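You operate a simulated robot arm through the tools that you are given. There is no shell and no other tool. Be economical: measure what you need, move in short steps, check, and stop when the job is done.

You are at the controls of a simulated robot arm. One attempt, no reset.

JOB
Top the hopper up to MAX from the pail that the job card names.
Fine: its lid goes on the lid rest; the other pails stay shut; leave the pump in the pail, clip open, lever up.

Only the result counts: the job must be done as asked and must still hold three seconds after the hand-in. Knocking over, shifting, dropping, spilling or breaking anything else fails it. A push-on lid holds only when it is set on centred and level and pressed home; a screw cap is set on level and turned clockwise until tight.

ROBOT AND FRAMES
A 7-joint arm with a fingered hand, fixed in place. Base frame: the origin is at the foot of the arm, x ahead of it, y to its left, z up. Readings come in mm, rad, newtons and seconds.
With the tool pointing down near the work surface it reaches from about 100 to 720 mm from the base axis. Its first joint turns from -2.897 to 2.897 rad. Payload 4.9 kg.
The tool frame sits at the grasp point between the pads (the TCP): z along the fingers, y along the line on which they close. The tips reach 32 mm beyond it. Largest opening 192 mm; the body of the gripper starts 89 mm behind the TCP. The gripper is a hand of 3 fingers: y runs from the thumb to the fingers, the wrist lies at [0, 0, -267] in the tool frame, and closing takes about 1.5 s.
Orientation is that of the tool frame in the base frame, as a unit quaternion [x, y, z, w]. With the fingers straight down and closing along the base's y, the tool's x points along the base's -x, its y along +y and its z along -z.

CONTROLS
- The arm moves only by the tool servo_tool. Its arguments are lists of equal length, an entry for each row: "grip": the opening, from 0 (shut) to 1 (fully open); "translation": the shift along the tool's x, y, z in mm, a list of three; "turn": the turn, a rotation vector about the tool's x, y, z in rad, a list of three. In form: {"grip": [grip, ...], "translation": [[dx, dy, dz], ...], "turn": [[wx, wy, wz], ...]}. A call has 1 to 10 rows; each row shifts and turns the commanded pose from where the row before left it, along the tool's axes as they then stand. Each row takes 0.2 s and may step no farther than 50 mm and 0.15 rad from the row before; otherwise, or with a gripper value out of range, the whole call is refused. Where a pose cannot be reached the arm comes as near as it can. A force on the tool above 50 N (or 10 N above the force at the start of the call, whichever is more), or a blocked arm, ends the call early, and 0.2 s more pass. Each finger travels about 153 mm/s and halts on what it meets, pressing with about 27 N; the grip force reading is that of the motor and also rises with nothing between the fingers. The clock runs only during rows and for 0.2 s after the last one: add rows that do not move to give the fingers time. It gives the time, the measured TCP pose, the force on the tool (base axes), the opening and the grip force at its end, in the units of the frame above (readings bear some noise), with the torque about the TCP (base axes, N m) and any sound that the robot's microphone picked up.
- Cameras (640 x 400 px; columns grow to the right, rows downward): "scene" is fixed at [44.4, -494, 1439.8]; the picture's right is [0.90, -0.43, 0.00], its down [-0.24, -0.51, -0.83] and it looks along [0.36, 0.75, -0.56] (base axes); focal length 247 px, centre (320, 200). "wrist" rides on the gripper at [80, -46, -113] in the tool frame; the picture's right is [0.50, 0.87, 0.00], its down [-0.67, 0.39, -0.63] and it looks along [-0.55, 0.32, 0.78] (tool axes); focal length 226 px, centre (320, 200). There is no depth. A picture from a camera that has moved, and an enlarged one, comes with that camera's place and axes in the base frame and with its lens. The place of the scene camera against the robot may be out by one fixed shift of up to 18 mm in any direction.
- get_image(camera): a new picture of that camera. It takes no simulated time.
- preshape(shape): the hand has 3 fingers and takes this shape, open, in about a second: jaw (thumb against the fingers, like two jaws); tri (thumb and two fingers); tip (a fingertip pinch); poke (one finger out to press); point (the index stretched); flat (the hand flat); cup (the hand cupped); fist (a fist). The gripper value then closes the fingers along that shape, each until it touches; the sizes above hold for jaw. It gives what a move gives, with no picture.
- inspect(camera, box): a new picture of the part [left, top, right, bottom] of that camera's present view, enlarged. It takes no simulated time.
- sign_off(): hands the job in; it is judged then, once.

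Go step by step. Nothing tells you positions but the pictures and the camera data: compare them with the known pose of the tool, close in by small moves and look again before you grip or let go. The budget is 120 turns and 64 pictures, counting those below and the enlarged ones. Unless the task says otherwise, let go and move clear before handing in.

The tools are called after "Emit:" by a JSON object that holds its "fn" and its "kwargs". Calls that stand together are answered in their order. servo_tool: Moves the arm, as the interface text tells. Its arguments: {"type":"object","properties":{"grip":{"type":"array"},"translation":{"type":"array"},"turn":{"type":"array"}},"required":["grip","translation","turn"]} The other tools are called the same way: preshape (shape) gives the hand a shape; get_image (camera) takes a picture; inspect (camera, box) takes an enlarged picture of a part of a camera's view; sign_off () hands the job in.

At the start:

```text
t: 0.0
eef_pos: [228.1, 405.5, 1349.7]
tool_rot: [0.0, 1.0, 0.001, 0.0]
contact_force: [0.7, -0.5, 0.1]
moment: [-0.02, -0.03, -0.02]
finger_gap: 191.6
grasp_force: 0.1
shape: jaw
```

scene: 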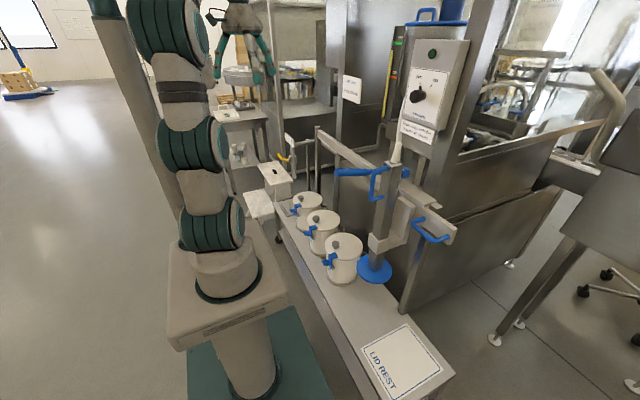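
wrist: 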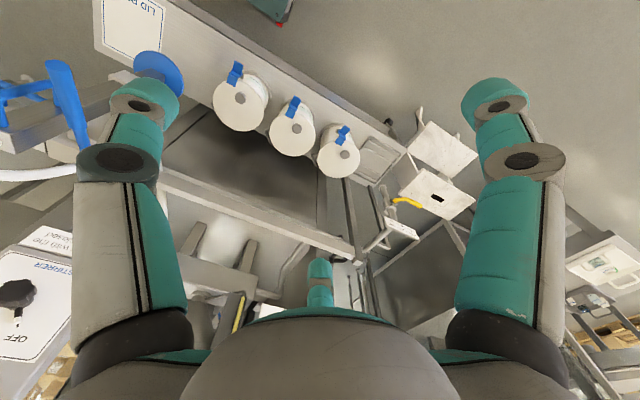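

I see three lidded pails on a bench, a pump on a stand with a blue base, a lid rest and a control box with a knob. I'll enlarge the details first to find the job card and hopper.

Emit:
{"fn": "inspect", "kwargs": {"camera": "scene", "box": [240, 140, 400, 290]}}

Emit:
{"fn": "inspect", "kwargs": {"camera": "scene", "box": [320, 0, 480, 160]}}

Emit:
{"fn": "inspect", "kwargs": {"camera": "wrist", "box": [200, 50, 480, 250]}}

Emit:
{"fn": "inspect", "kwargs": {"camera": "scene", "box": [320, 130, 480, 290]}}

```text
2.67 times, centred on (320, 215) of scene
camera zoom: at [44.4, -494.0, 1439.8], right [0.9, -0.43, 0.0], down [-0.24, -0.51, -0.83], along [0.36, 0.75, -0.56], focal length 659 px, centre (320, 160)
```

zoom: 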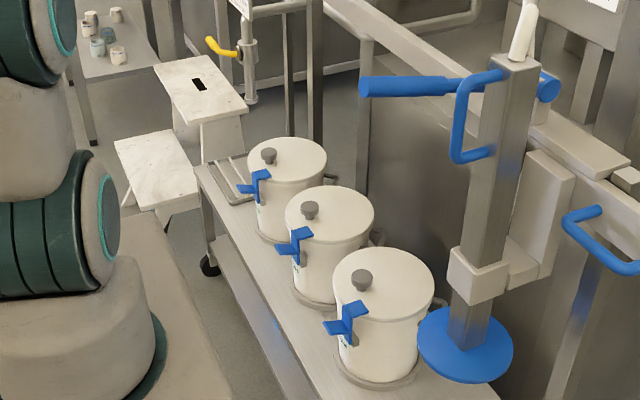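

```text
2.50 times, centred on (400, 80) of scene
camera zoom: at [44.4, -494.0, 1439.8], right [0.9, -0.43, 0.0], down [-0.24, -0.51, -0.83], along [0.36, 0.75, -0.56], focal length 618 px, centre (120, 500)
```

zoom: 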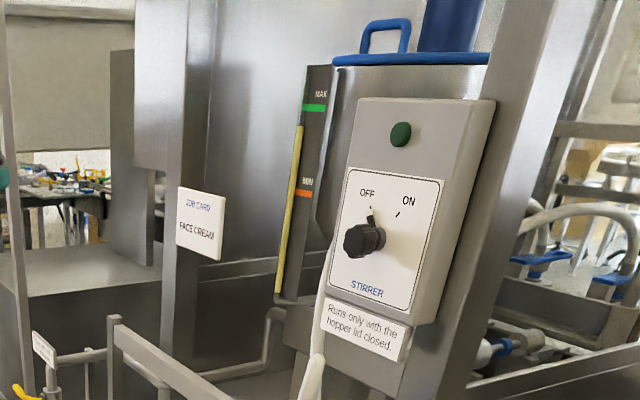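

```text
2.00 times, centred on (340, 150) of wrist
camera zoom: at [146.7, 358.4, 1462.9], right [-0.5, 0.87, 0.0], down [0.67, 0.39, 0.63], along [0.55, 0.32, -0.78], focal length 452 px, centre (280, 300)
```

zoom: 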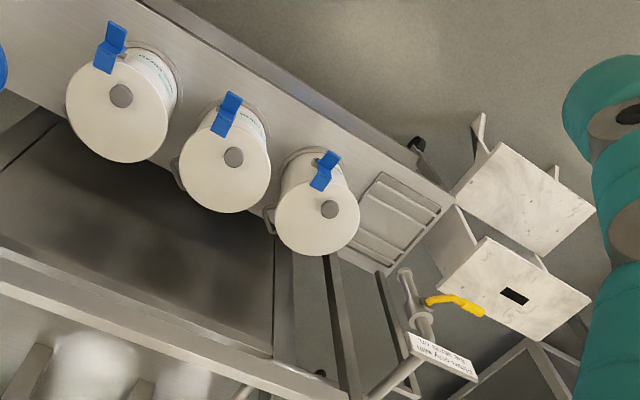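

```text
2.50 times, centred on (400, 210) of scene
camera zoom: at [44.4, -494.0, 1439.8], right [0.9, -0.43, 0.0], down [-0.24, -0.51, -0.83], along [0.36, 0.75, -0.56], focal length 618 px, centre (120, 175)
```

zoom: 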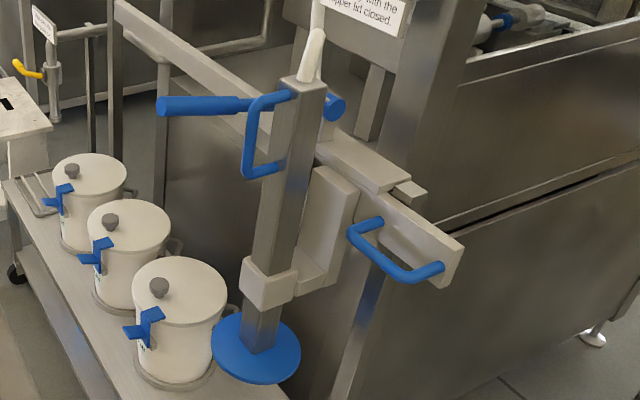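

The job card says FACE CREAM. The near, middle and far pail knobs come out at about (474, 231), (472, 446) and (475, 665), z≈630. I'll try to read the labels and the other small signs.

Emit:
{"fn": "inspect", "kwargs": {"camera": "wrist", "box": [205, 55, 365, 155]}}

Emit:
{"fn": "inspect", "kwargs": {"camera": "scene", "box": [285, 185, 365, 285]}}

Emit:
{"fn": "inspect", "kwargs": {"camera": "wrist", "box": [0, 40, 200, 200]}}

```text
4.00 times, centred on (285, 105) of wrist
camera zoom: at [146.7, 358.4, 1462.9], right [-0.5, 0.87, 0.0], down [0.67, 0.39, 0.63], along [0.55, 0.32, -0.78], focal length 904 px, centre (460, 580)
```

zoom: 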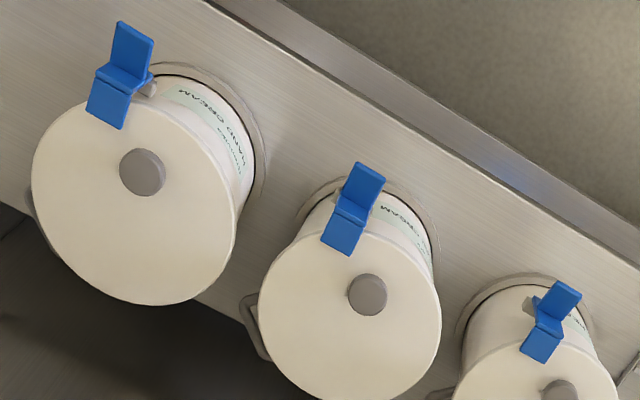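

```text
4.00 times, centred on (325, 235) of scene
camera zoom: at [44.4, -494.0, 1439.8], right [0.9, -0.43, 0.0], down [-0.24, -0.51, -0.83], along [0.36, 0.75, -0.56], focal length 988 px, centre (300, 60)
```

zoom: 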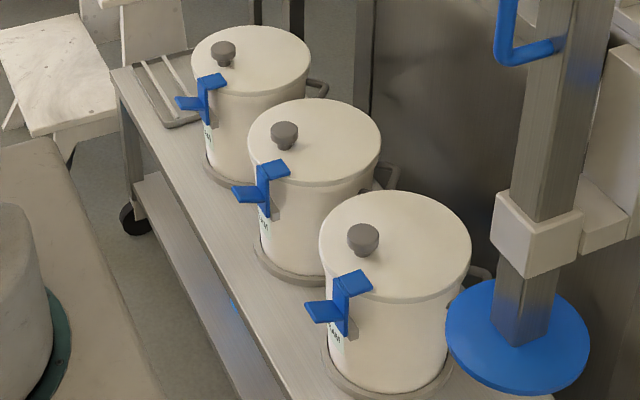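

```text
2.50 times, centred on (100, 120) of wrist
camera zoom: at [146.7, 358.4, 1462.9], right [-0.5, 0.87, 0.0], down [0.67, 0.39, 0.63], along [0.55, 0.32, -0.78], focal length 565 px, centre (870, 400)
```

zoom: 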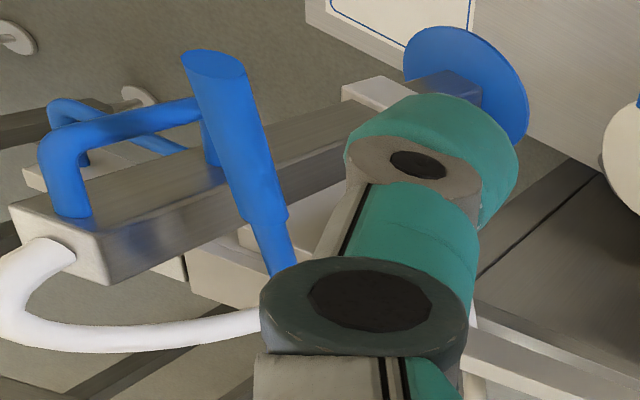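

The near pail is HAND CREAM and each pail has a blue clip at its front. I'll lower the hand to read the other two labels.

Emit:
{"fn": "servo_tool", "kwargs": {"grip": [1, 1, 1, 1, 1, 1, 1, 1], "translation": [[0, 0, 50], [0, 0, 50], [0, 0, 50], [0, 0, 50], [0, 0, 50], [0, 0, 50], [0, 0, 50], [0, 0, 50]], "turn": [[0, 0, 0], [0, 0, 0], [0, 0, 0], [0, 0, 0], [0, 0, 0], [0, 0, 0], [0, 0, 0], [0, 0, 0]]}}

Emit:
{"fn": "get_image", "kwargs": {"camera": "wrist"}}

```text
t: 1.8
eef_pos: [227.2, 406.2, 948.5]
tool_rot: [0.001, 1.0, 0.001, 0.0]
contact_force: [0.1, -0.5, 0.3]
moment: [-0.01, -0.01, 0.03]
finger_gap: 192.1
grasp_force: 0.0
shape: jaw
```

```text
54 pictures are left
camera wrist: at [147.9, 359.7, 1060.9], right [-0.5, 0.87, 0.0], down [0.67, 0.39, 0.63], along [0.55, 0.32, -0.77], focal length 226 px, centre (320, 200)
```

wrist: 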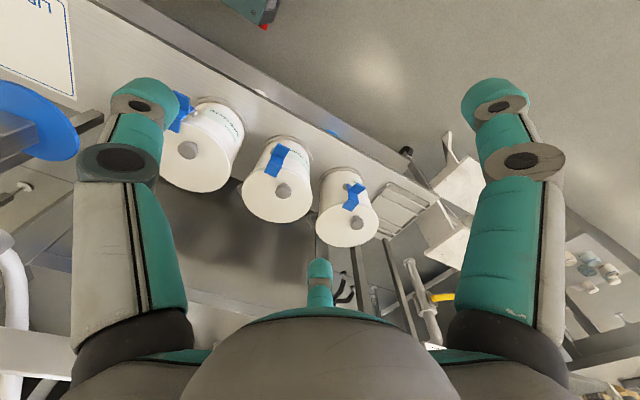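

The labels face the camera better now; I'll enlarge them.

Emit:
{"fn": "inspect", "kwargs": {"camera": "wrist", "box": [240, 120, 384, 210]}}

```text
4.44 times, centred on (312, 165) of wrist
camera zoom: at [147.9, 359.7, 1060.9], right [-0.5, 0.87, 0.0], down [0.67, 0.39, 0.63], along [0.55, 0.32, -0.77], focal length 1005 px, centre (356, 356)
```

zoom: 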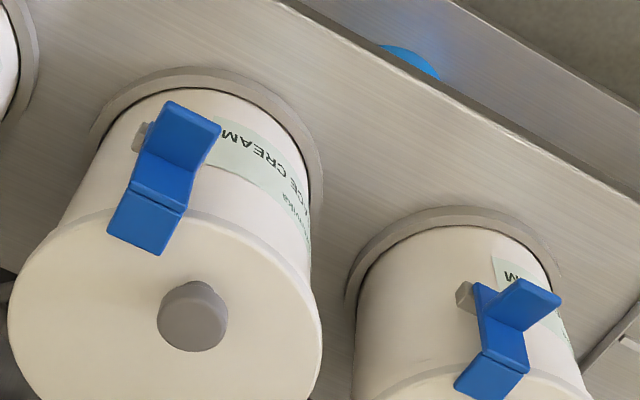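

The middle pail is FACE CREAM. Next I'll study the pump, its holder and the lever, plus the hopper gauge.

Emit:
{"fn": "inspect", "kwargs": {"camera": "scene", "box": [330, 150, 410, 200]}}

Emit:
{"fn": "inspect", "kwargs": {"camera": "scene", "box": [350, 195, 462, 285]}}

Emit:
{"fn": "inspect", "kwargs": {"camera": "scene", "box": [380, 0, 476, 60]}}

```text
8.00 times, centred on (370, 175) of scene
camera zoom: at [44.4, -494.0, 1439.8], right [0.9, -0.43, 0.0], down [-0.24, -0.51, -0.83], along [0.36, 0.75, -0.56], focal length 1976 px, centre (-80, 400)
```

zoom: 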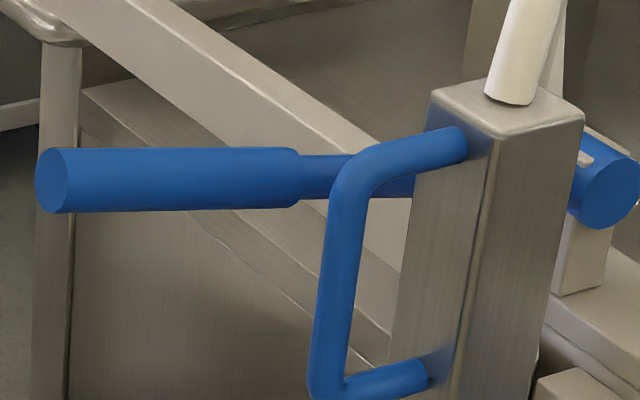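

```text
4.44 times, centred on (406, 240) of scene
camera zoom: at [44.4, -494.0, 1439.8], right [0.9, -0.43, 0.0], down [-0.24, -0.51, -0.83], along [0.36, 0.75, -0.56], focal length 1098 px, centre (-62, 22)
```

zoom: 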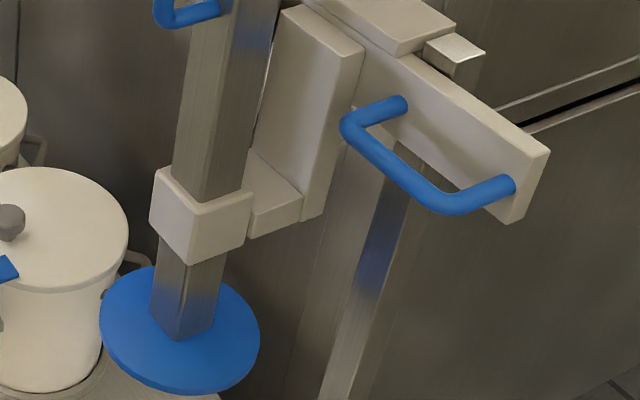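

```text
6.67 times, centred on (428, 30) of scene
camera zoom: at [44.4, -494.0, 1439.8], right [0.9, -0.43, 0.0], down [-0.24, -0.51, -0.83], along [0.36, 0.75, -0.56], focal length 1647 px, centre (-400, 1333)
```

zoom: 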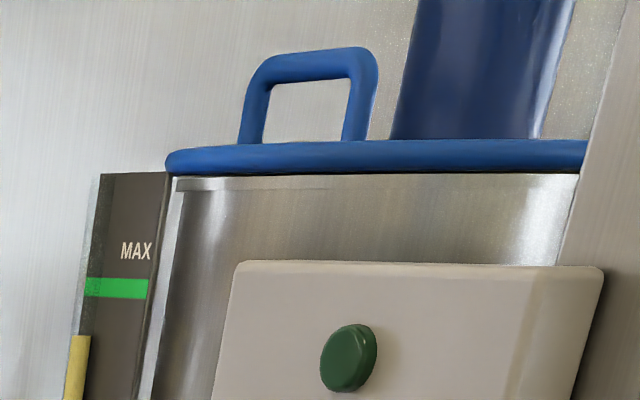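

The pump seems to ride on a carriage on a rail, with a tube sliding in a collar, a D handle on its −x face and a pump lever on top. I estimate the disk at (520, 3, 672), and the middle lid centred around (519, 446). I'll move the hand to look at the pump from the robot's side.

Emit:
{"fn": "servo_tool", "kwargs": {"grip": [1, 1, 1, 1, 1, 1, 1, 1, 1], "translation": [[5, -45, -12], [5, -45, -12], [5, -45, -12], [5, -45, -12], [5, -45, -12], [5, -45, -12], [0, -45, -12], [0, -45, -12], [0, -45, -12]], "turn": [[0, 0, 0], [0, 0, 0], [0, 0, 0], [0, 0, 0], [0, 0, 0], [0, 0, 0], [0, 0, 0], [0, 0, 0], [0, 0, 0]]}}

Emit:
{"fn": "get_image", "kwargs": {"camera": "wrist"}}

```text
t: 3.8
eef_pos: [193.3, 0.1, 1059.2]
tool_rot: [0.001, 1.0, 0.0, 0.0]
contact_force: [-0.4, -0.3, -0.1]
moment: [-0.01, 0.0, -0.02]
finger_gap: 191.9
grasp_force: 0.0
shape: jaw
```

```text
49 pictures are left
camera wrist: at [114.3, -46.4, 1171.4], right [-0.5, 0.87, 0.0], down [0.67, 0.39, 0.63], along [0.55, 0.32, -0.78], focal length 226 px, centre (320, 200)
```

wrist: 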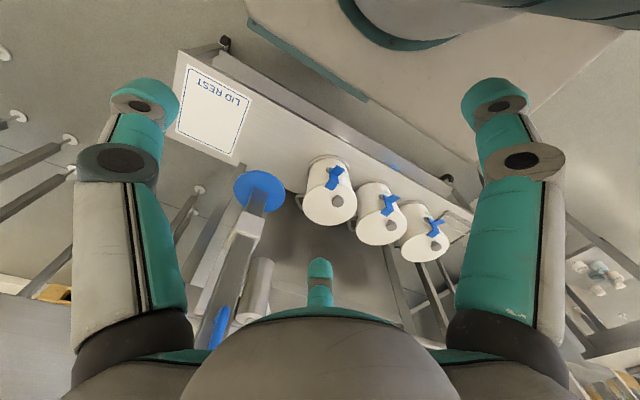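

The upper pump is hidden behind the hand, so I'll tilt the tool forward to look at it more levelly.

Emit:
{"fn": "servo_tool", "kwargs": {"grip": [1, 1, 1, 1, 1, 1], "translation": [[0, 0, 0], [0, 0, 0], [0, 0, 0], [0, 0, 0], [0, 0, 0], [0, 0, 0]], "turn": [[0, -0.15, 0], [0, -0.15, 0], [0, -0.15, 0], [0, -0.15, 0], [0, -0.15, 0], [0, -0.15, 0]]}}

Emit:
{"fn": "get_image", "kwargs": {"camera": "wrist"}}

Emit:
{"fn": "get_image", "kwargs": {"camera": "scene"}}

```text
t: 5.2
eef_pos: [335.5, -45.4, 1147.6]
tool_rot: [0.0, 0.9, 0.0, 0.435]
contact_force: [0.8, 0.8, 0.8]
moment: [-0.01, 0.0, -0.01]
finger_gap: 191.9
grasp_force: 0.1
shape: jaw
out of reach, approached as far as the arm can: row 2, 3, 4, 5, 6
```

```text
48 pictures are left
camera wrist: at [198.2, -91.6, 1156.9], right [-0.31, 0.87, -0.39], down [-0.08, 0.39, 0.92], along [0.95, 0.32, -0.05], focal length 226 px, centre (320, 200)
```

wrist: 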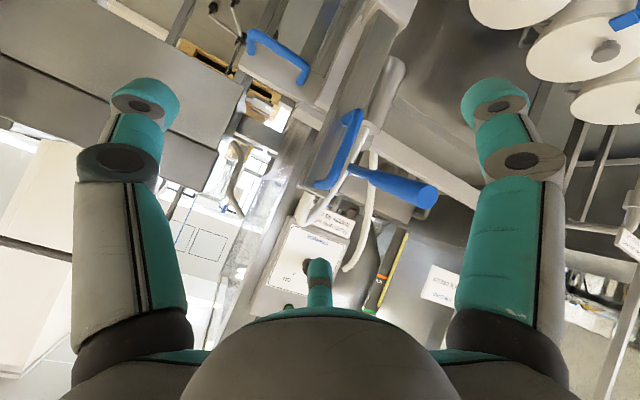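

```text
47 pictures are left
```

scene: 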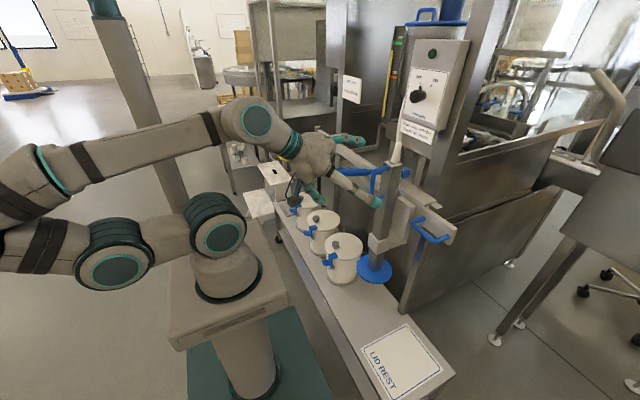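

The arm came as near as it could, with the hand clear in front of the pump. I'll enlarge this view of the lever, handle and carriage.

Emit:
{"fn": "inspect", "kwargs": {"camera": "wrist", "box": [220, 10, 460, 160]}}

Emit:
{"fn": "inspect", "kwargs": {"camera": "wrist", "box": [260, 120, 452, 240]}}

```text
2.67 times, centred on (340, 85) of wrist
camera zoom: at [198.2, -91.6, 1156.9], right [-0.31, 0.87, -0.39], down [-0.08, 0.39, 0.92], along [0.95, 0.32, -0.05], focal length 603 px, centre (267, 507)
```

zoom: 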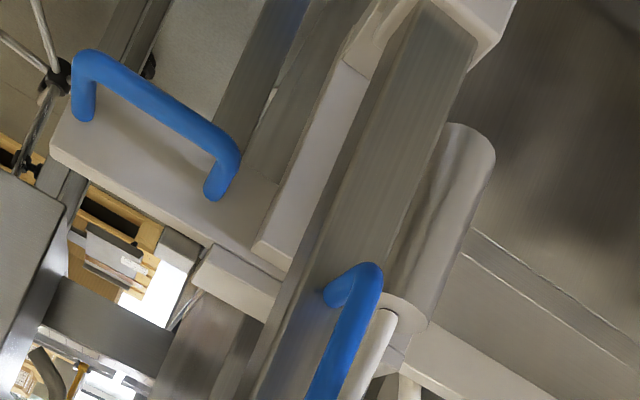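

```text
3.33 times, centred on (356, 180) of wrist
camera zoom: at [198.2, -91.6, 1156.9], right [-0.31, 0.87, -0.39], down [-0.08, 0.39, 0.92], along [0.95, 0.32, -0.05], focal length 754 px, centre (200, 267)
```

zoom: 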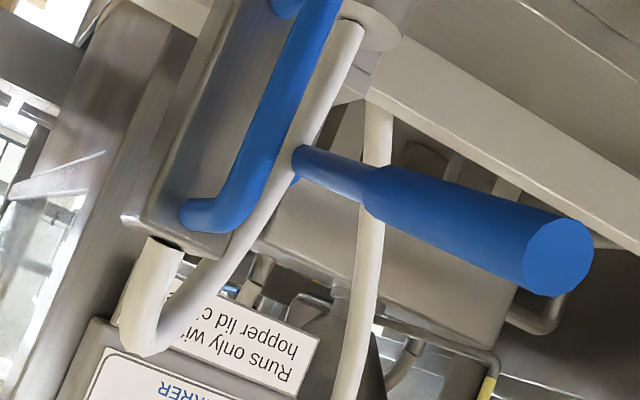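

Layout understood: the carriage plate with U handle slides along the rail, the tube slides through the collar by the D handle, and the lever handle end is at about (380, 76, 1100). I'll tilt back and then go to the middle pail.

Emit:
{"fn": "servo_tool", "kwargs": {"grip": [1, 1, 1, 1, 1, 1, 1, 1], "translation": [[0, 0, 0], [0, 0, 0], [0, 0, 0], [0, 0, 0], [0, 0, 0], [0, 0, 0], [0, 0, 0], [0, 0, 0]], "turn": [[0, 0.15, 0], [0, 0.15, 0], [0, 0.15, 0], [0, 0.15, 0], [0, 0.15, 0], [0, 0.15, 0], [0, 0, 0], [0, 0, 0]]}}

```text
t: 7.0
eef_pos: [335.6, -45.1, 1148.9]
tool_rot: [0.0, 1.0, 0.0, 0.001]
contact_force: [0.4, 0.4, 0.4]
moment: [-0.03, -0.01, -0.01]
finger_gap: 192.0
grasp_force: 0.0
shape: jaw
```

The tool is upright again. I'll back off from the pump and travel to a spot above and in front of the middle pail.

Emit:
{"fn": "servo_tool", "kwargs": {"grip": [1, 1, 1, 1, 1, 1, 1, 1, 1, 1], "translation": [[49, -5, 0], [45, 0, 0], [0, 48, 0], [0, 48, 0], [0, 48, 0], [0, 48, 0], [0, 48, 0], [0, 48, 0], [0, 48, 0], [0, 48, 0]], "turn": [[0, 0, 0], [0, 0, 0], [0, 0, 0], [0, 0, 0], [0, 0, 0], [0, 0, 0], [0, 0, 0], [0, 0, 0], [0, 0, 0], [0, 0, 0]]}}

Emit:
{"fn": "preshape", "kwargs": {"shape": "poke"}}

Emit:
{"fn": "get_image", "kwargs": {"camera": "wrist"}}

```text
t: 9.2
eef_pos: [241.0, 335.6, 1148.6]
tool_rot: [-0.001, 1.0, 0.0, 0.0]
contact_force: [0.3, -0.3, 0.0]
moment: [-0.03, -0.03, -0.02]
finger_gap: 191.7
grasp_force: 0.1
shape: jaw
```

```text
t: 10.1
eef_pos: [241.3, 335.1, 1148.6]
tool_rot: [0.0, 1.0, 0.0, 0.001]
contact_force: [0.0, -0.4, -0.5]
moment: [0.0, -0.03, 0.01]
finger_gap: 0.1
grasp_force: 0.1
shape: poke
```

```text
44 pictures are left
camera wrist: at [161.1, 288.3, 1261.9], right [-0.5, 0.87, 0.0], down [0.67, 0.39, 0.63], along [0.55, 0.32, -0.78], focal length 226 px, centre (320, 200)
```

wrist: 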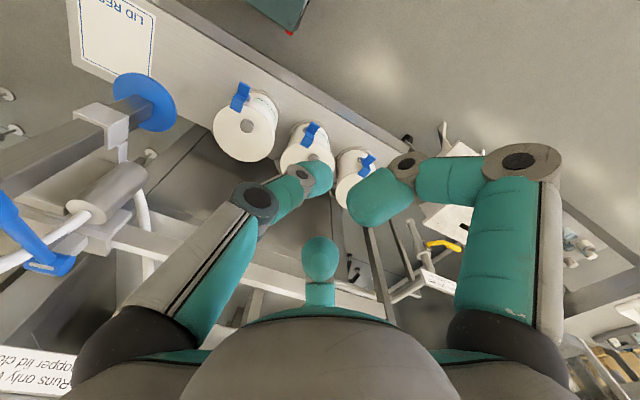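

In the poke shape one fingertip sits on the tool axis about 30 mm beyond the TCP. I'll come closer to the middle pail's clip and take a look to locate it.

Emit:
{"fn": "servo_tool", "kwargs": {"grip": [0, 0, 0, 0, 0, 0, 0], "translation": [[-10, 10, 49], [-10, 10, 49], [-10, 10, 49], [-10, 10, 49], [-10, 10, 49], [-10, 10, 49], [0, 0, 40]], "turn": [[0, 0, 0], [0, 0, 0], [0, 0, 0], [0, 0, 0], [0, 0, 0], [0, 0, 0], [0, 0, 0]]}}

Emit:
{"fn": "inspect", "kwargs": {"camera": "wrist", "box": [200, 100, 440, 250]}}

```text
refused: row 1 steps farther than a row can; nothing moved
```

```text
2.67 times, centred on (320, 175) of wrist
camera zoom: at [161.1, 288.3, 1261.9], right [-0.5, 0.87, 0.0], down [0.67, 0.39, 0.63], along [0.55, 0.32, -0.78], focal length 603 px, centre (320, 267)
```

zoom: 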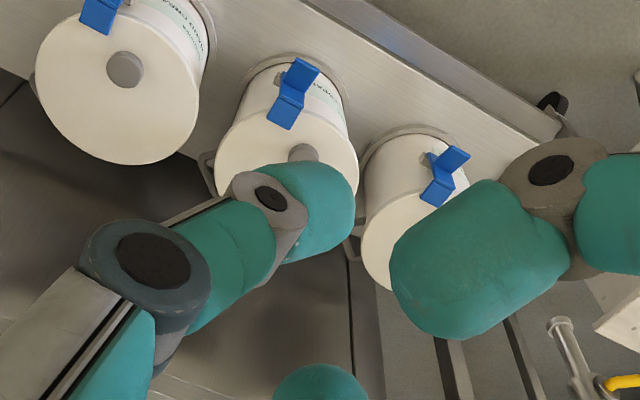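

The step was slightly too long; repeating with shorter rows.

Emit:
{"fn": "servo_tool", "kwargs": {"grip": [0, 0, 0, 0, 0, 0, 0], "translation": [[-5, 5, 48], [-5, 5, 48], [-5, 5, 48], [-5, 5, 48], [-5, 5, 48], [-5, 5, 48], [0, 0, 48]], "turn": [[0, 0, 0], [0, 0, 0], [0, 0, 0], [0, 0, 0], [0, 0, 0], [0, 0, 0], [0, 0, 0]]}}

Emit:
{"fn": "get_image", "kwargs": {"camera": "wrist"}}

```text
t: 11.7
eef_pos: [273.5, 365.9, 812.3]
tool_rot: [0.001, 1.0, 0.002, 0.0]
contact_force: [0.0, -0.3, 0.3]
moment: [-0.01, 0.01, 0.04]
finger_gap: 0.0
grasp_force: 27.2
shape: jaw
```

```text
42 pictures are left
camera wrist: at [193.7, 318.7, 925.2], right [-0.5, 0.87, 0.0], down [0.67, 0.39, 0.63], along [0.55, 0.32, -0.77], focal length 226 px, centre (320, 200)
```

wrist: 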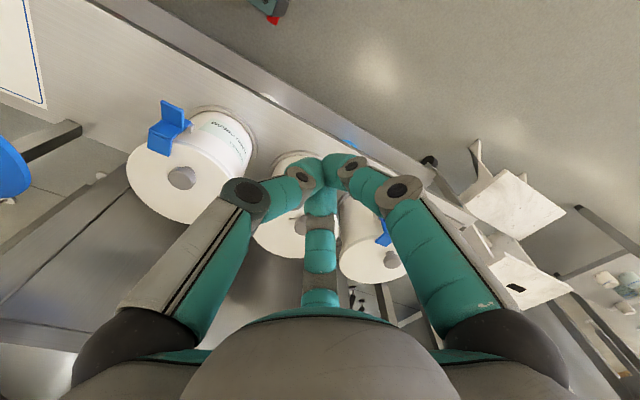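

Commanding grip 0 left the poke shape, so I'll set poke again, keep the grip at 1, and turn the hand so the curled fingers face away from the pail.

Emit:
{"fn": "preshape", "kwargs": {"shape": "poke"}}

Emit:
{"fn": "servo_tool", "kwargs": {"grip": [1, 1, 1, 1, 1, 1, 1, 1, 1, 1], "translation": [[0, 0, 0], [0, 0, 0], [0, 0, 0], [0, 0, 0], [0, 0, 0], [0, 0, 0], [0, 0, 0], [0, 0, 0], [0, 0, 0], [0, 0, 0]], "turn": [[0, 0, -0.15], [0, 0, -0.15], [0, 0, -0.15], [0, 0, -0.15], [0, 0, -0.15], [0, 0, -0.15], [0, 0, -0.15], [0, 0, -0.15], [0, 0, -0.15], [0, 0, -0.15]]}}

Emit:
{"fn": "get_image", "kwargs": {"camera": "wrist"}}

```text
t: 12.6
eef_pos: [273.2, 365.1, 813.1]
tool_rot: [0.0, 1.0, 0.0, -0.001]
contact_force: [0.6, -0.4, -0.2]
moment: [0.02, 0.02, 0.0]
finger_gap: 0.0
grasp_force: 0.0
shape: poke
```

```text
t: 14.8
eef_pos: [271.5, 364.9, 811.4]
tool_rot: [-0.683, 0.731, 0.0, 0.0]
contact_force: [0.1, -0.1, 0.3]
moment: [0.01, 0.0, -0.01]
finger_gap: 0.0
grasp_force: 0.1
shape: poke
```

```text
41 pictures are left
camera wrist: at [312.4, 281.6, 924.9], right [-0.9, -0.44, 0.0], down [-0.34, 0.7, 0.63], along [-0.28, 0.57, -0.78], focal length 226 px, centre (320, 200)
```

wrist: 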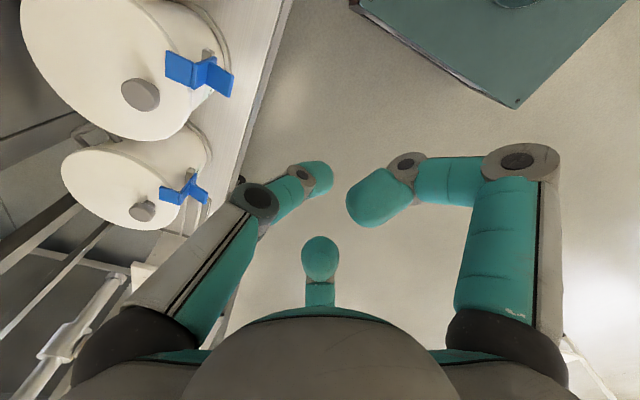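

The big lid at upper left is the middle (FACE CREAM) pail. I'll enlarge its clip.

Emit:
{"fn": "inspect", "kwargs": {"camera": "wrist", "box": [110, 20, 270, 120]}}

Emit:
{"fn": "inspect", "kwargs": {"camera": "scene", "box": [296, 200, 344, 240]}}

```text
4.00 times, centred on (190, 70) of wrist
camera zoom: at [312.4, 281.6, 924.9], right [-0.9, -0.44, 0.0], down [-0.34, 0.7, 0.63], along [-0.28, 0.57, -0.78], focal length 904 px, centre (840, 720)
```

zoom: 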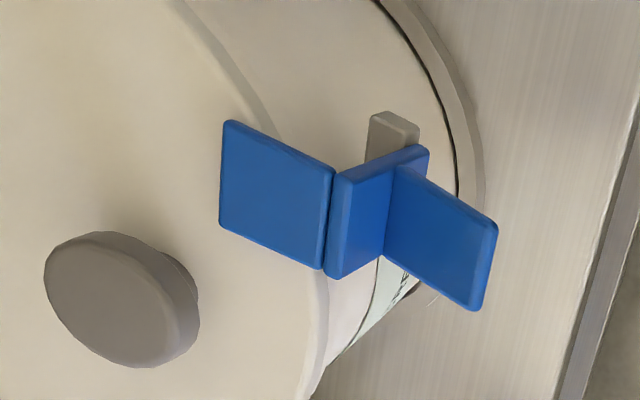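

```text
10.00 times, centred on (320, 220) of scene
camera zoom: at [44.4, -494.0, 1439.8], right [0.9, -0.43, 0.0], down [-0.24, -0.51, -0.83], along [0.36, 0.75, -0.56], focal length 2470 px, centre (320, 0)
```

zoom: 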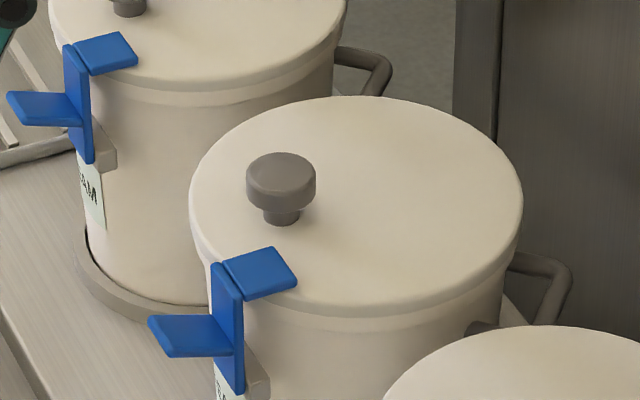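

I place the tab of the clip at about (396, 393), its top near z 600, the strip behind it and the pivot below. I'll bring the fingertip above the tab and verify.

Emit:
{"fn": "servo_tool", "kwargs": {"grip": [1, 1, 1, 1, 1, 1], "translation": [[-9, -30, 0], [-9, -30, 0], [-9, -30, 0], [-9, -31, 35], [0, 0, 49], [0, 0, 49]], "turn": [[0, 0, 0], [0, 0, 0], [0, 0, 0], [0, 0, 0], [0, 0, 0], [0, 0, 0]]}}

Emit:
{"fn": "get_image", "kwargs": {"camera": "wrist"}}

Emit:
{"fn": "inspect", "kwargs": {"camera": "scene", "box": [280, 170, 376, 240]}}

```text
t: 16.2
eef_pos: [396.3, 395.2, 678.9]
tool_rot: [-0.681, 0.732, 0.0, 0.001]
contact_force: [0.3, 0.3, 0.5]
moment: [-0.08, 0.07, 0.0]
finger_gap: 0.1
grasp_force: 0.1
shape: poke
```

```text
38 pictures are left
camera wrist: at [435.6, 311.0, 791.9], right [-0.9, -0.44, 0.0], down [-0.34, 0.7, 0.63], along [-0.27, 0.57, -0.77], focal length 226 px, centre (320, 200)
```

wrist: 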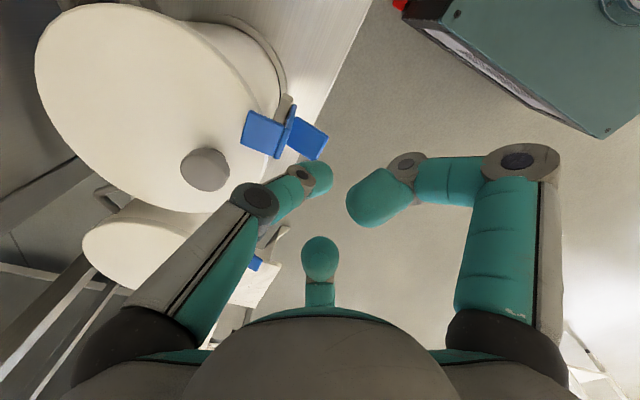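

```text
5.71 times, centred on (328, 205) of scene
camera zoom: at [44.4, -494.0, 1439.8], right [0.9, -0.43, 0.0], down [-0.24, -0.51, -0.83], along [0.36, 0.75, -0.56], focal length 1411 px, centre (274, 171)
```

zoom: 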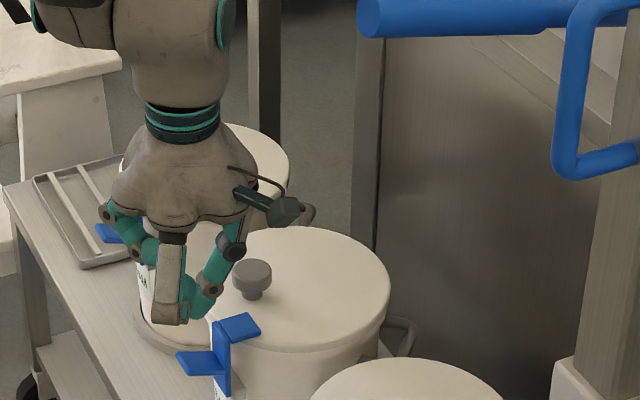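

The fingertip is right by the tab in plan; the tab's top is near z 588 and the tip at z 648. I'll go down onto it in small steps.

Emit:
{"fn": "servo_tool", "kwargs": {"grip": [1, 1, 1, 1, 1, 1, 1], "translation": [[-4, -1, 30], [0, 0, 20], [0, 0, 8], [0, 0, 8], [0, 0, 6], [0, 0, 6], [0, 0, 0]], "turn": [[0, 0, 0], [0, 0, 0], [0, 0, 0], [0, 0, 0], [0, 0, 0], [0, 0, 0], [0, 0, 0]]}}

Emit:
{"fn": "inspect", "kwargs": {"camera": "scene", "box": [280, 170, 376, 240]}}

```text
t: 17.8
eef_pos: [398.6, 399.2, 603.2]
tool_rot: [-0.682, 0.731, 0.0, 0.002]
contact_force: [-12.3, 2.5, 35.6]
moment: [0.04, -0.24, -0.01]
finger_gap: 0.0
grasp_force: 0.0
shape: poke
```

```text
5.71 times, centred on (328, 205) of scene
camera zoom: at [44.4, -494.0, 1439.8], right [0.9, -0.43, 0.0], down [-0.24, -0.51, -0.83], along [0.36, 0.75, -0.56], focal length 1411 px, centre (274, 171)
```

zoom: 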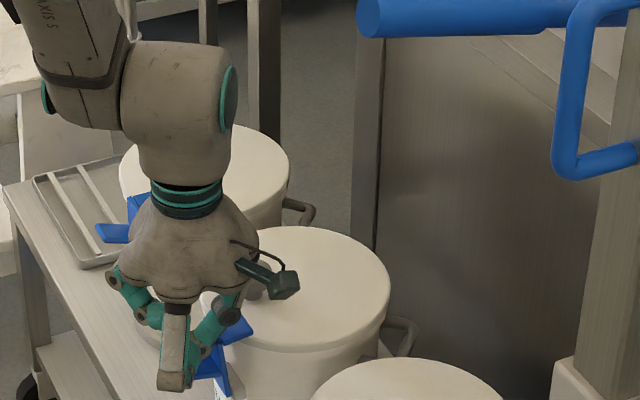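

The fingertip is on the tab, pressing with about 36 N and being pushed outward, as expected for a clip swinging open. I'll follow it down and outward.

Emit:
{"fn": "servo_tool", "kwargs": {"grip": [1, 1, 1, 1, 1], "translation": [[0, 2, 3], [0, 2, 4], [0, 2, 4], [0, 2, 4], [0, 1, 4]], "turn": [[0, 0, 0], [0, 0, 0], [0, 0, 0], [0, 0, 0], [0, 0, 0]]}}

```text
t: 18.4
eef_pos: [391.6, 396.5, 597.4]
tool_rot: [-0.682, 0.732, 0.0, 0.0]
contact_force: [-22.9, -3.8, 30.5]
moment: [-0.03, 0.25, 0.01]
finger_gap: 0.0
grasp_force: 0.0
shape: poke
stopped in row 2: the force on the tool passed its limit at 54 N (the readings are from after the stop); the commanded pose is now the measured one
```

The push stopped at the force limit; I'll check how the clip stands.

Emit:
{"fn": "inspect", "kwargs": {"camera": "wrist", "box": [200, 50, 400, 190]}}

Emit:
{"fn": "inspect", "kwargs": {"camera": "scene", "box": [296, 208, 344, 248]}}

```text
2.86 times, centred on (300, 120) of wrist
camera zoom: at [431.8, 313.9, 710.8], right [-0.9, -0.44, 0.0], down [-0.34, 0.7, 0.63], along [-0.28, 0.57, -0.78], focal length 646 px, centre (377, 429)
```

zoom: 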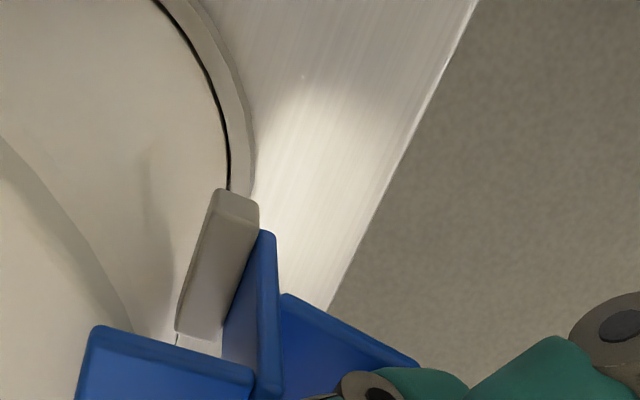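

```text
10.00 times, centred on (320, 228) of scene
camera zoom: at [44.4, -494.0, 1439.8], right [0.9, -0.43, 0.0], down [-0.24, -0.51, -0.83], along [0.36, 0.75, -0.56], focal length 2470 px, centre (320, -80)
```

zoom: 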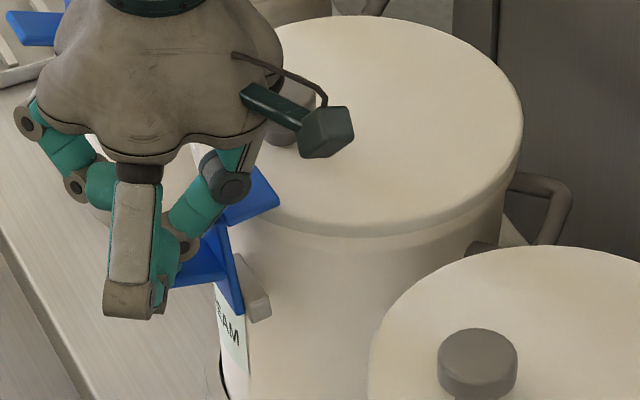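

The clip has begun to swing (its hook moved about 9 mm outward), and its strip is pushing the finger outward. I'll move more outward while pressing down.

Emit:
{"fn": "servo_tool", "kwargs": {"grip": [1, 1, 1, 1, 1], "translation": [[0, 5, 1], [0, 5, 4], [0, 5, 4], [0, 5, 5], [0, 4, 5]], "turn": [[0, 0, 0], [0, 0, 0], [0, 0, 0], [0, 0, 0], [0, 0, 0]]}}

Emit:
{"fn": "inspect", "kwargs": {"camera": "scene", "box": [296, 208, 344, 248]}}

```text
t: 19.0
eef_pos: [382.3, 398.2, 594.8]
tool_rot: [-0.682, 0.732, -0.001, -0.002]
contact_force: [-24.9, -2.8, 30.1]
moment: [-0.03, 0.02, -0.02]
finger_gap: 0.1
grasp_force: 0.0
shape: poke
stopped in row 2: the force on the tool passed its limit at 53 N (the readings are from after the stop); the commanded pose is now the measured one
```

```text
10.00 times, centred on (320, 228) of scene
camera zoom: at [44.4, -494.0, 1439.8], right [0.9, -0.43, 0.0], down [-0.24, -0.51, -0.83], along [0.36, 0.75, -0.56], focal length 2470 px, centre (320, -80)
```

zoom: 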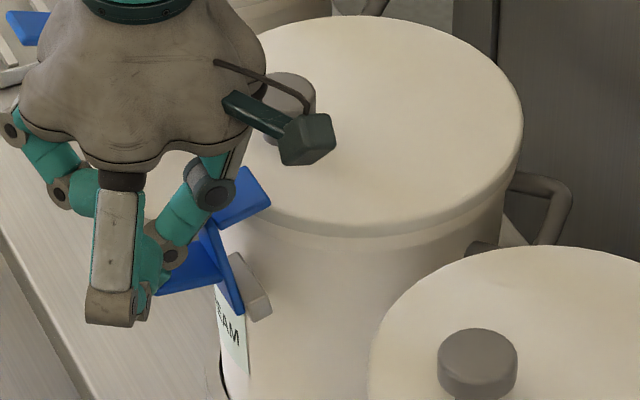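

It's swinging: the hook is nearly off the lid. I'll continue outward and down in smaller steps.

Emit:
{"fn": "servo_tool", "kwargs": {"grip": [1, 1, 1, 1, 1, 1, 1, 1], "translation": [[0, 4, 0], [0, 3, 1], [0, 3, 1], [0, 3, 1], [0, 3, 1], [0, 3, 2], [0, 3, 2], [0, 3, 2]], "turn": [[0, 0, 0], [0, 0, 0], [0, 0, 0], [0, 0, 0], [0, 0, 0], [0, 0, 0], [0, 0, 0], [0, 0, 0]]}}

```text
t: 20.8
eef_pos: [360.8, 400.8, 582.9]
tool_rot: [-0.682, 0.731, 0.0, 0.001]
contact_force: [-10.2, -1.1, 12.7]
moment: [0.0, -0.52, -0.04]
finger_gap: 0.0
grasp_force: 0.1
shape: poke
```

Emit:
{"fn": "servo_tool", "kwargs": {"grip": [1, 1, 1, 1, 1, 1, 1], "translation": [[0, 3, 3], [0, 3, 3], [0, 2, 4], [0, 2, 4], [0, 2, 4], [0, 1, 4], [0, 0, 4]], "turn": [[0, 0, 0], [0, 0, 0], [0, 0, 0], [0, 0, 0], [0, 0, 0], [0, 0, 0], [0, 0, 0]]}}

Emit:
{"fn": "inspect", "kwargs": {"camera": "scene", "box": [296, 208, 344, 248]}}

```text
t: 22.4
eef_pos: [345.0, 399.1, 557.8]
tool_rot: [-0.682, 0.732, 0.0, -0.002]
contact_force: [-43.6, -6.1, 38.4]
moment: [0.13, -2.63, -0.32]
finger_gap: 0.0
grasp_force: 0.1
shape: poke
```

```text
10.00 times, centred on (320, 228) of scene
camera zoom: at [44.4, -494.0, 1439.8], right [0.9, -0.43, 0.0], down [-0.24, -0.51, -0.83], along [0.36, 0.75, -0.56], focal length 2470 px, centre (320, -80)
```

zoom: 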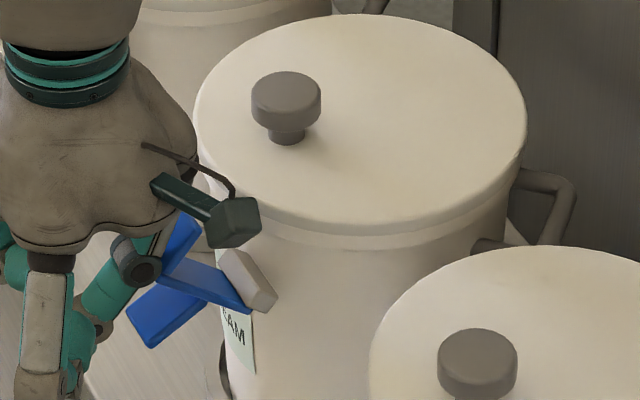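

The clip stands wide open, about 60°. I'll withdraw outward and then up.

Emit:
{"fn": "servo_tool", "kwargs": {"grip": [1, 1, 1, 1, 1, 1, 1, 1], "translation": [[0, 5, 0], [0, 15, 0], [0, 25, 0], [0, 30, 0], [0, 0, -45], [0, 0, -45], [0, 0, -45], [0, 0, -45]], "turn": [[0, 0, 0], [0, 0, 0], [0, 0, 0], [0, 0, 0], [0, 0, 0], [0, 0, 0], [0, 0, 0], [0, 0, 0]]}}

Emit:
{"fn": "inspect", "kwargs": {"camera": "scene", "box": [280, 190, 360, 250]}}

```text
t: 24.2
eef_pos: [270.2, 405.8, 737.0]
tool_rot: [-0.682, 0.731, 0.0, -0.001]
contact_force: [-1.1, -0.2, 0.1]
moment: [0.01, -0.02, 0.0]
finger_gap: 0.0
grasp_force: 0.1
shape: poke
```

```text
6.67 times, centred on (320, 220) of scene
camera zoom: at [44.4, -494.0, 1439.8], right [0.9, -0.43, 0.0], down [-0.24, -0.51, -0.83], along [0.36, 0.75, -0.56], focal length 1647 px, centre (320, 67)
```

zoom: 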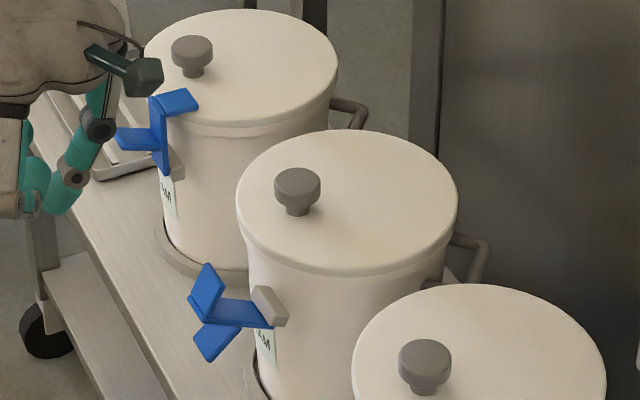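

The clip holds open by itself. The knob of the middle lid works out at about (482, 449) with its top near z 622 and lid surface about z 592; I'll take a three-finger shape, hover above the knob and check.

Emit:
{"fn": "preshape", "kwargs": {"shape": "tri"}}

Emit:
{"fn": "servo_tool", "kwargs": {"grip": [0.5, 0.5, 0.5, 0.5, 0.5, 0.5], "translation": [[-12, -49, 0], [-12, -48, 0], [-12, -48, 0], [-12, -48, 0], [-8, -16, 18], [0, 0, 20]], "turn": [[0, 0, 0], [0, 0, 0], [0, 0, 0], [0, 0, 0], [0, 0, 0], [0, 0, 0]]}}

Emit:
{"fn": "get_image", "kwargs": {"camera": "wrist"}}

Emit:
{"fn": "inspect", "kwargs": {"camera": "scene", "box": [280, 170, 376, 240]}}

```text
t: 25.1
eef_pos: [271.5, 407.3, 737.2]
tool_rot: [-0.683, 0.731, 0.001, 0.0]
contact_force: [0.7, -0.2, 0.9]
moment: [0.01, 0.0, 0.02]
finger_gap: 192.2
grasp_force: 0.1
shape: tri
```

```text
refused: row 1 steps farther than a row can; nothing moved
```

```text
30 pictures are left
camera wrist: at [311.9, 324.1, 850.7], right [-0.9, -0.44, 0.0], down [-0.34, 0.7, 0.63], along [-0.28, 0.57, -0.77], focal length 226 px, centre (320, 200)
```

wrist: 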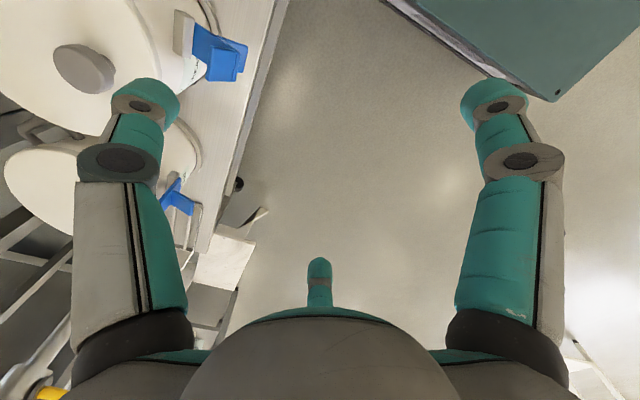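

```text
5.71 times, centred on (328, 205) of scene
camera zoom: at [44.4, -494.0, 1439.8], right [0.9, -0.43, 0.0], down [-0.24, -0.51, -0.83], along [0.36, 0.75, -0.56], focal length 1411 px, centre (274, 171)
```

zoom: 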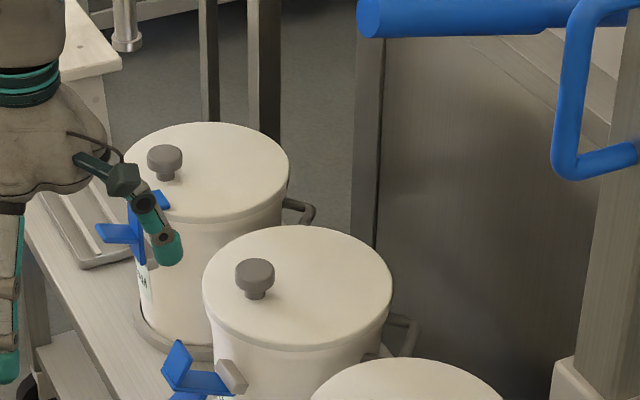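

Row slightly too long again; repeating with shorter rows.

Emit:
{"fn": "servo_tool", "kwargs": {"grip": [0.5, 0.5, 0.5, 0.5, 0.5, 0.5, 0.5], "translation": [[-11.3, -41.4, 0], [-11.3, -41.4, 0], [-11.3, -41.4, 0], [-11.3, -41.4, 0], [-11.4, -41.4, 0], [0, 0, 30], [0, 0, 0]], "turn": [[0, 0, 0], [0, 0, 0], [0, 0, 0], [0, 0, 0], [0, 0, 0], [0, 0, 0], [0, 0, 0]]}}

Emit:
{"fn": "get_image", "kwargs": {"camera": "wrist"}}

```text
t: 26.7
eef_pos: [483.3, 449.8, 708.7]
tool_rot: [-0.681, 0.732, 0.001, 0.0]
contact_force: [0.7, 0.0, 0.3]
moment: [-0.01, -0.01, 0.03]
finger_gap: 96.5
grasp_force: 0.0
shape: tri
```

```text
28 pictures are left
camera wrist: at [523.2, 366.4, 820.6], right [-0.9, -0.44, 0.0], down [-0.34, 0.7, 0.63], along [-0.28, 0.57, -0.77], focal length 226 px, centre (320, 200)
```

wrist: 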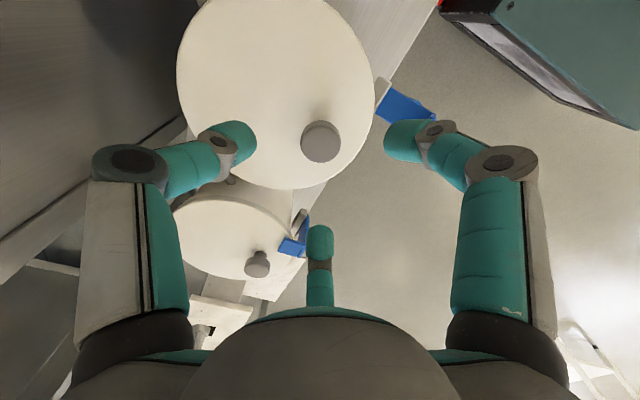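

The knob projects to (483, 448), right under the TCP. I'll descend to TCP z≈630 and close.

Emit:
{"fn": "servo_tool", "kwargs": {"grip": [0.5, 0.5, 0.5, 0.5, 0.5, 0.5, 0.5], "translation": [[1, 0, 40], [0, 0, 20], [0, 0, 8], [0, 0, 5], [0, 0, 4], [0, 0, 3], [0, 0, 0]], "turn": [[0, 0, 0], [0, 0, 0], [0, 0, 0], [0, 0, 0], [0, 0, 0], [0, 0, 0], [0, 0, 0]]}}

Emit:
{"fn": "inspect", "kwargs": {"camera": "scene", "box": [280, 180, 360, 240]}}

```text
t: 28.3
eef_pos: [484.5, 448.6, 629.5]
tool_rot: [-0.682, 0.732, 0.001, 0.002]
contact_force: [-1.8, -5.9, 24.8]
moment: [0.01, -0.37, -0.2]
finger_gap: 48.1
grasp_force: 26.8
shape: tri
```

```text
6.67 times, centred on (320, 210) of scene
camera zoom: at [44.4, -494.0, 1439.8], right [0.9, -0.43, 0.0], down [-0.24, -0.51, -0.83], along [0.36, 0.75, -0.56], focal length 1647 px, centre (320, 133)
```

zoom: 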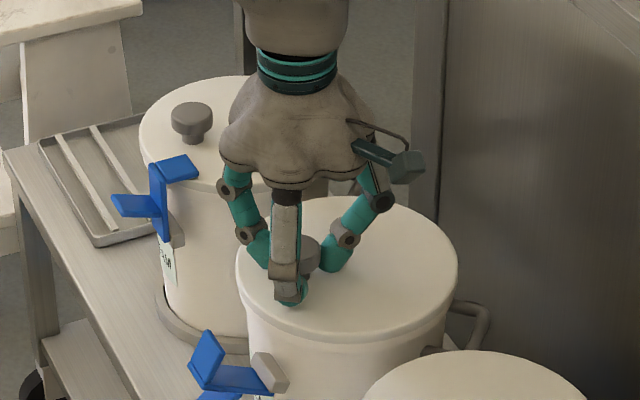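

The fingertips touch the lid lightly. I'll rise 4 mm and close on the knob.

Emit:
{"fn": "servo_tool", "kwargs": {"grip": [0.5, 0.5, 0.2, 0, 0, 0, 0, 0], "translation": [[0, 0, -3], [0, 0, -2], [0, 0, 0], [0, 0, 0], [0, 0, 0], [0, 0, 0], [0, 0, 0], [0, 0, 0]], "turn": [[0, 0, 0], [0, 0, 0], [0, 0, 0], [0, 0, 0], [0, 0, 0], [0, 0, 0], [0, 0, 0], [0, 0, 0]]}}

```text
t: 30.1
eef_pos: [482.5, 448.4, 632.0]
tool_rot: [-0.682, 0.731, 0.0, 0.0]
contact_force: [0.1, 0.1, 0.2]
moment: [0.01, -0.05, -0.04]
finger_gap: 38.5
grasp_force: 26.8
shape: tri
heard: snap
```

Gripped the knob at a 38.5 mm gap (a snap was heard). I'll lift slowly.

Emit:
{"fn": "servo_tool", "kwargs": {"grip": [0, 0, 0, 0, 0, 0, 0], "translation": [[0, 0, -3], [0, 0, -3], [0, 0, -4], [0, 0, -6], [0, 0, -8], [0, 0, -10], [0, 0, -10]], "turn": [[0, 0, 0], [0, 0, 0], [0, 0, 0], [0, 0, 0], [0, 0, 0], [0, 0, 0], [0, 0, 0]]}}

Emit:
{"fn": "inspect", "kwargs": {"camera": "scene", "box": [280, 180, 360, 240]}}

```text
t: 31.7
eef_pos: [483.4, 446.9, 677.5]
tool_rot: [-0.682, 0.731, 0.0, 0.0]
contact_force: [0.3, 0.2, -0.3]
moment: [0.01, 0.03, 0.03]
finger_gap: 38.3
grasp_force: 27.5
shape: tri
```

```text
6.67 times, centred on (320, 210) of scene
camera zoom: at [44.4, -494.0, 1439.8], right [0.9, -0.43, 0.0], down [-0.24, -0.51, -0.83], along [0.36, 0.75, -0.56], focal length 1647 px, centre (320, 133)
```

zoom: 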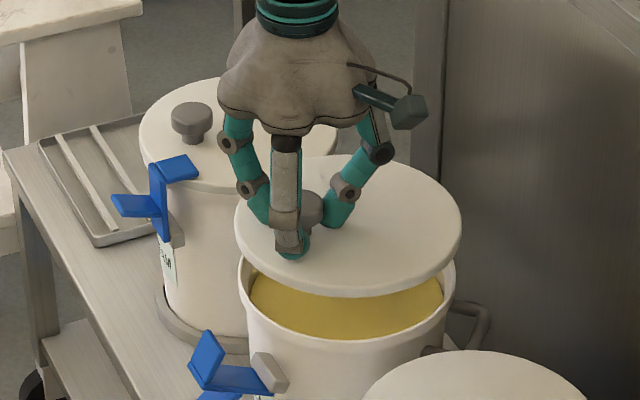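

The lid came off level, and cream shows below. I'll raise it, bring it in toward the robot, then carry it past the pump on the near side toward the lid rest.

Emit:
{"fn": "servo_tool", "kwargs": {"grip": [0, 0, 0, 0, 0, 0, 0, 0], "translation": [[0, 0, -30], [0, 0, -25], [2.7, 39, 0], [2.7, 39, 0], [2.7, 39, 0], [2.7, 39, 0], [2.7, 39, 0], [2.7, 39, 0]], "turn": [[0, 0, 0], [0, 0, 0], [0, 0, 0], [0, 0, 0], [0, 0, 0], [0, 0, 0], [0, 0, 0], [0, 0, 0]]}}

Emit:
{"fn": "servo_tool", "kwargs": {"grip": [0, 0, 0, 0, 0, 0, 0, 0, 0, 0], "translation": [[42, -2.9, 0], [42, -2.9, 0], [42, -2.9, 0], [42, -2.9, 0], [42, -2.9, 0], [42, -2.9, 0], [42, -2.9, 0], [42, -2.9, 0], [42, -2.9, 0], [42, -2.9, 0]], "turn": [[0, 0, 0], [0, 0, 0], [0, 0, 0], [0, 0, 0], [0, 0, 0], [0, 0, 0], [0, 0, 0], [0, 0, 0], [0, 0, 0], [0, 0, 0]]}}

```text
t: 33.5
eef_pos: [247.6, 447.6, 733.3]
tool_rot: [-0.682, 0.732, 0.0, 0.001]
contact_force: [-0.1, -0.6, -0.6]
moment: [0.04, 0.01, 0.0]
finger_gap: 38.3
grasp_force: 27.6
shape: tri
```

```text
t: 35.7
eef_pos: [246.0, 26.4, 730.3]
tool_rot: [-0.683, 0.731, 0.001, 0.0]
contact_force: [0.1, -0.8, -0.6]
moment: [0.02, 0.04, 0.03]
finger_gap: 38.3
grasp_force: 27.2
shape: tri
```

Still holding level. Continuing to in front of the lid rest.

Emit:
{"fn": "servo_tool", "kwargs": {"grip": [0, 0, 0, 0, 0, 0, 0, 0], "translation": [[43, -3, 0], [43, -3, 0], [43, -3, 0], [43, -3, 0], [43, -3, 0], [43, -3, 0], [-2, -38, 0], [-2, -38, 0]], "turn": [[0, 0, 0], [0, 0, 0], [0, 0, 0], [0, 0, 0], [0, 0, 0], [0, 0, 0], [0, 0, 0], [0, 0, 0]]}}

Emit:
{"fn": "get_image", "kwargs": {"camera": "scene"}}

```text
t: 37.5
eef_pos: [296.5, -144.6, 692.9]
tool_rot: [-0.679, 0.734, -0.002, 0.001]
contact_force: [0.9, 0.9, -1.1]
moment: [-0.05, 0.13, 0.02]
finger_gap: 38.0
grasp_force: 27.3
shape: tri
out of reach, approached as far as the arm can: row 3, 4, 5, 6, 7, 8
```

```text
25 pictures are left
```

scene: 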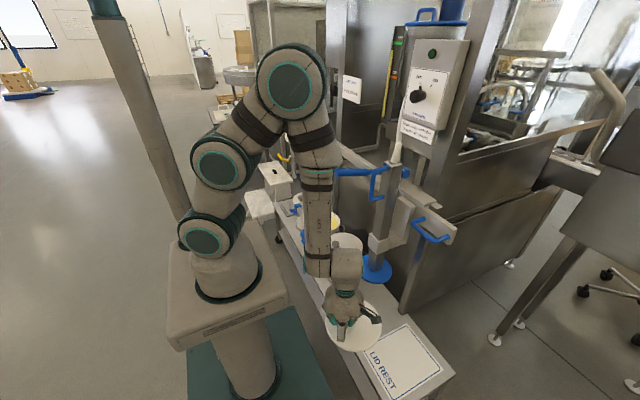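

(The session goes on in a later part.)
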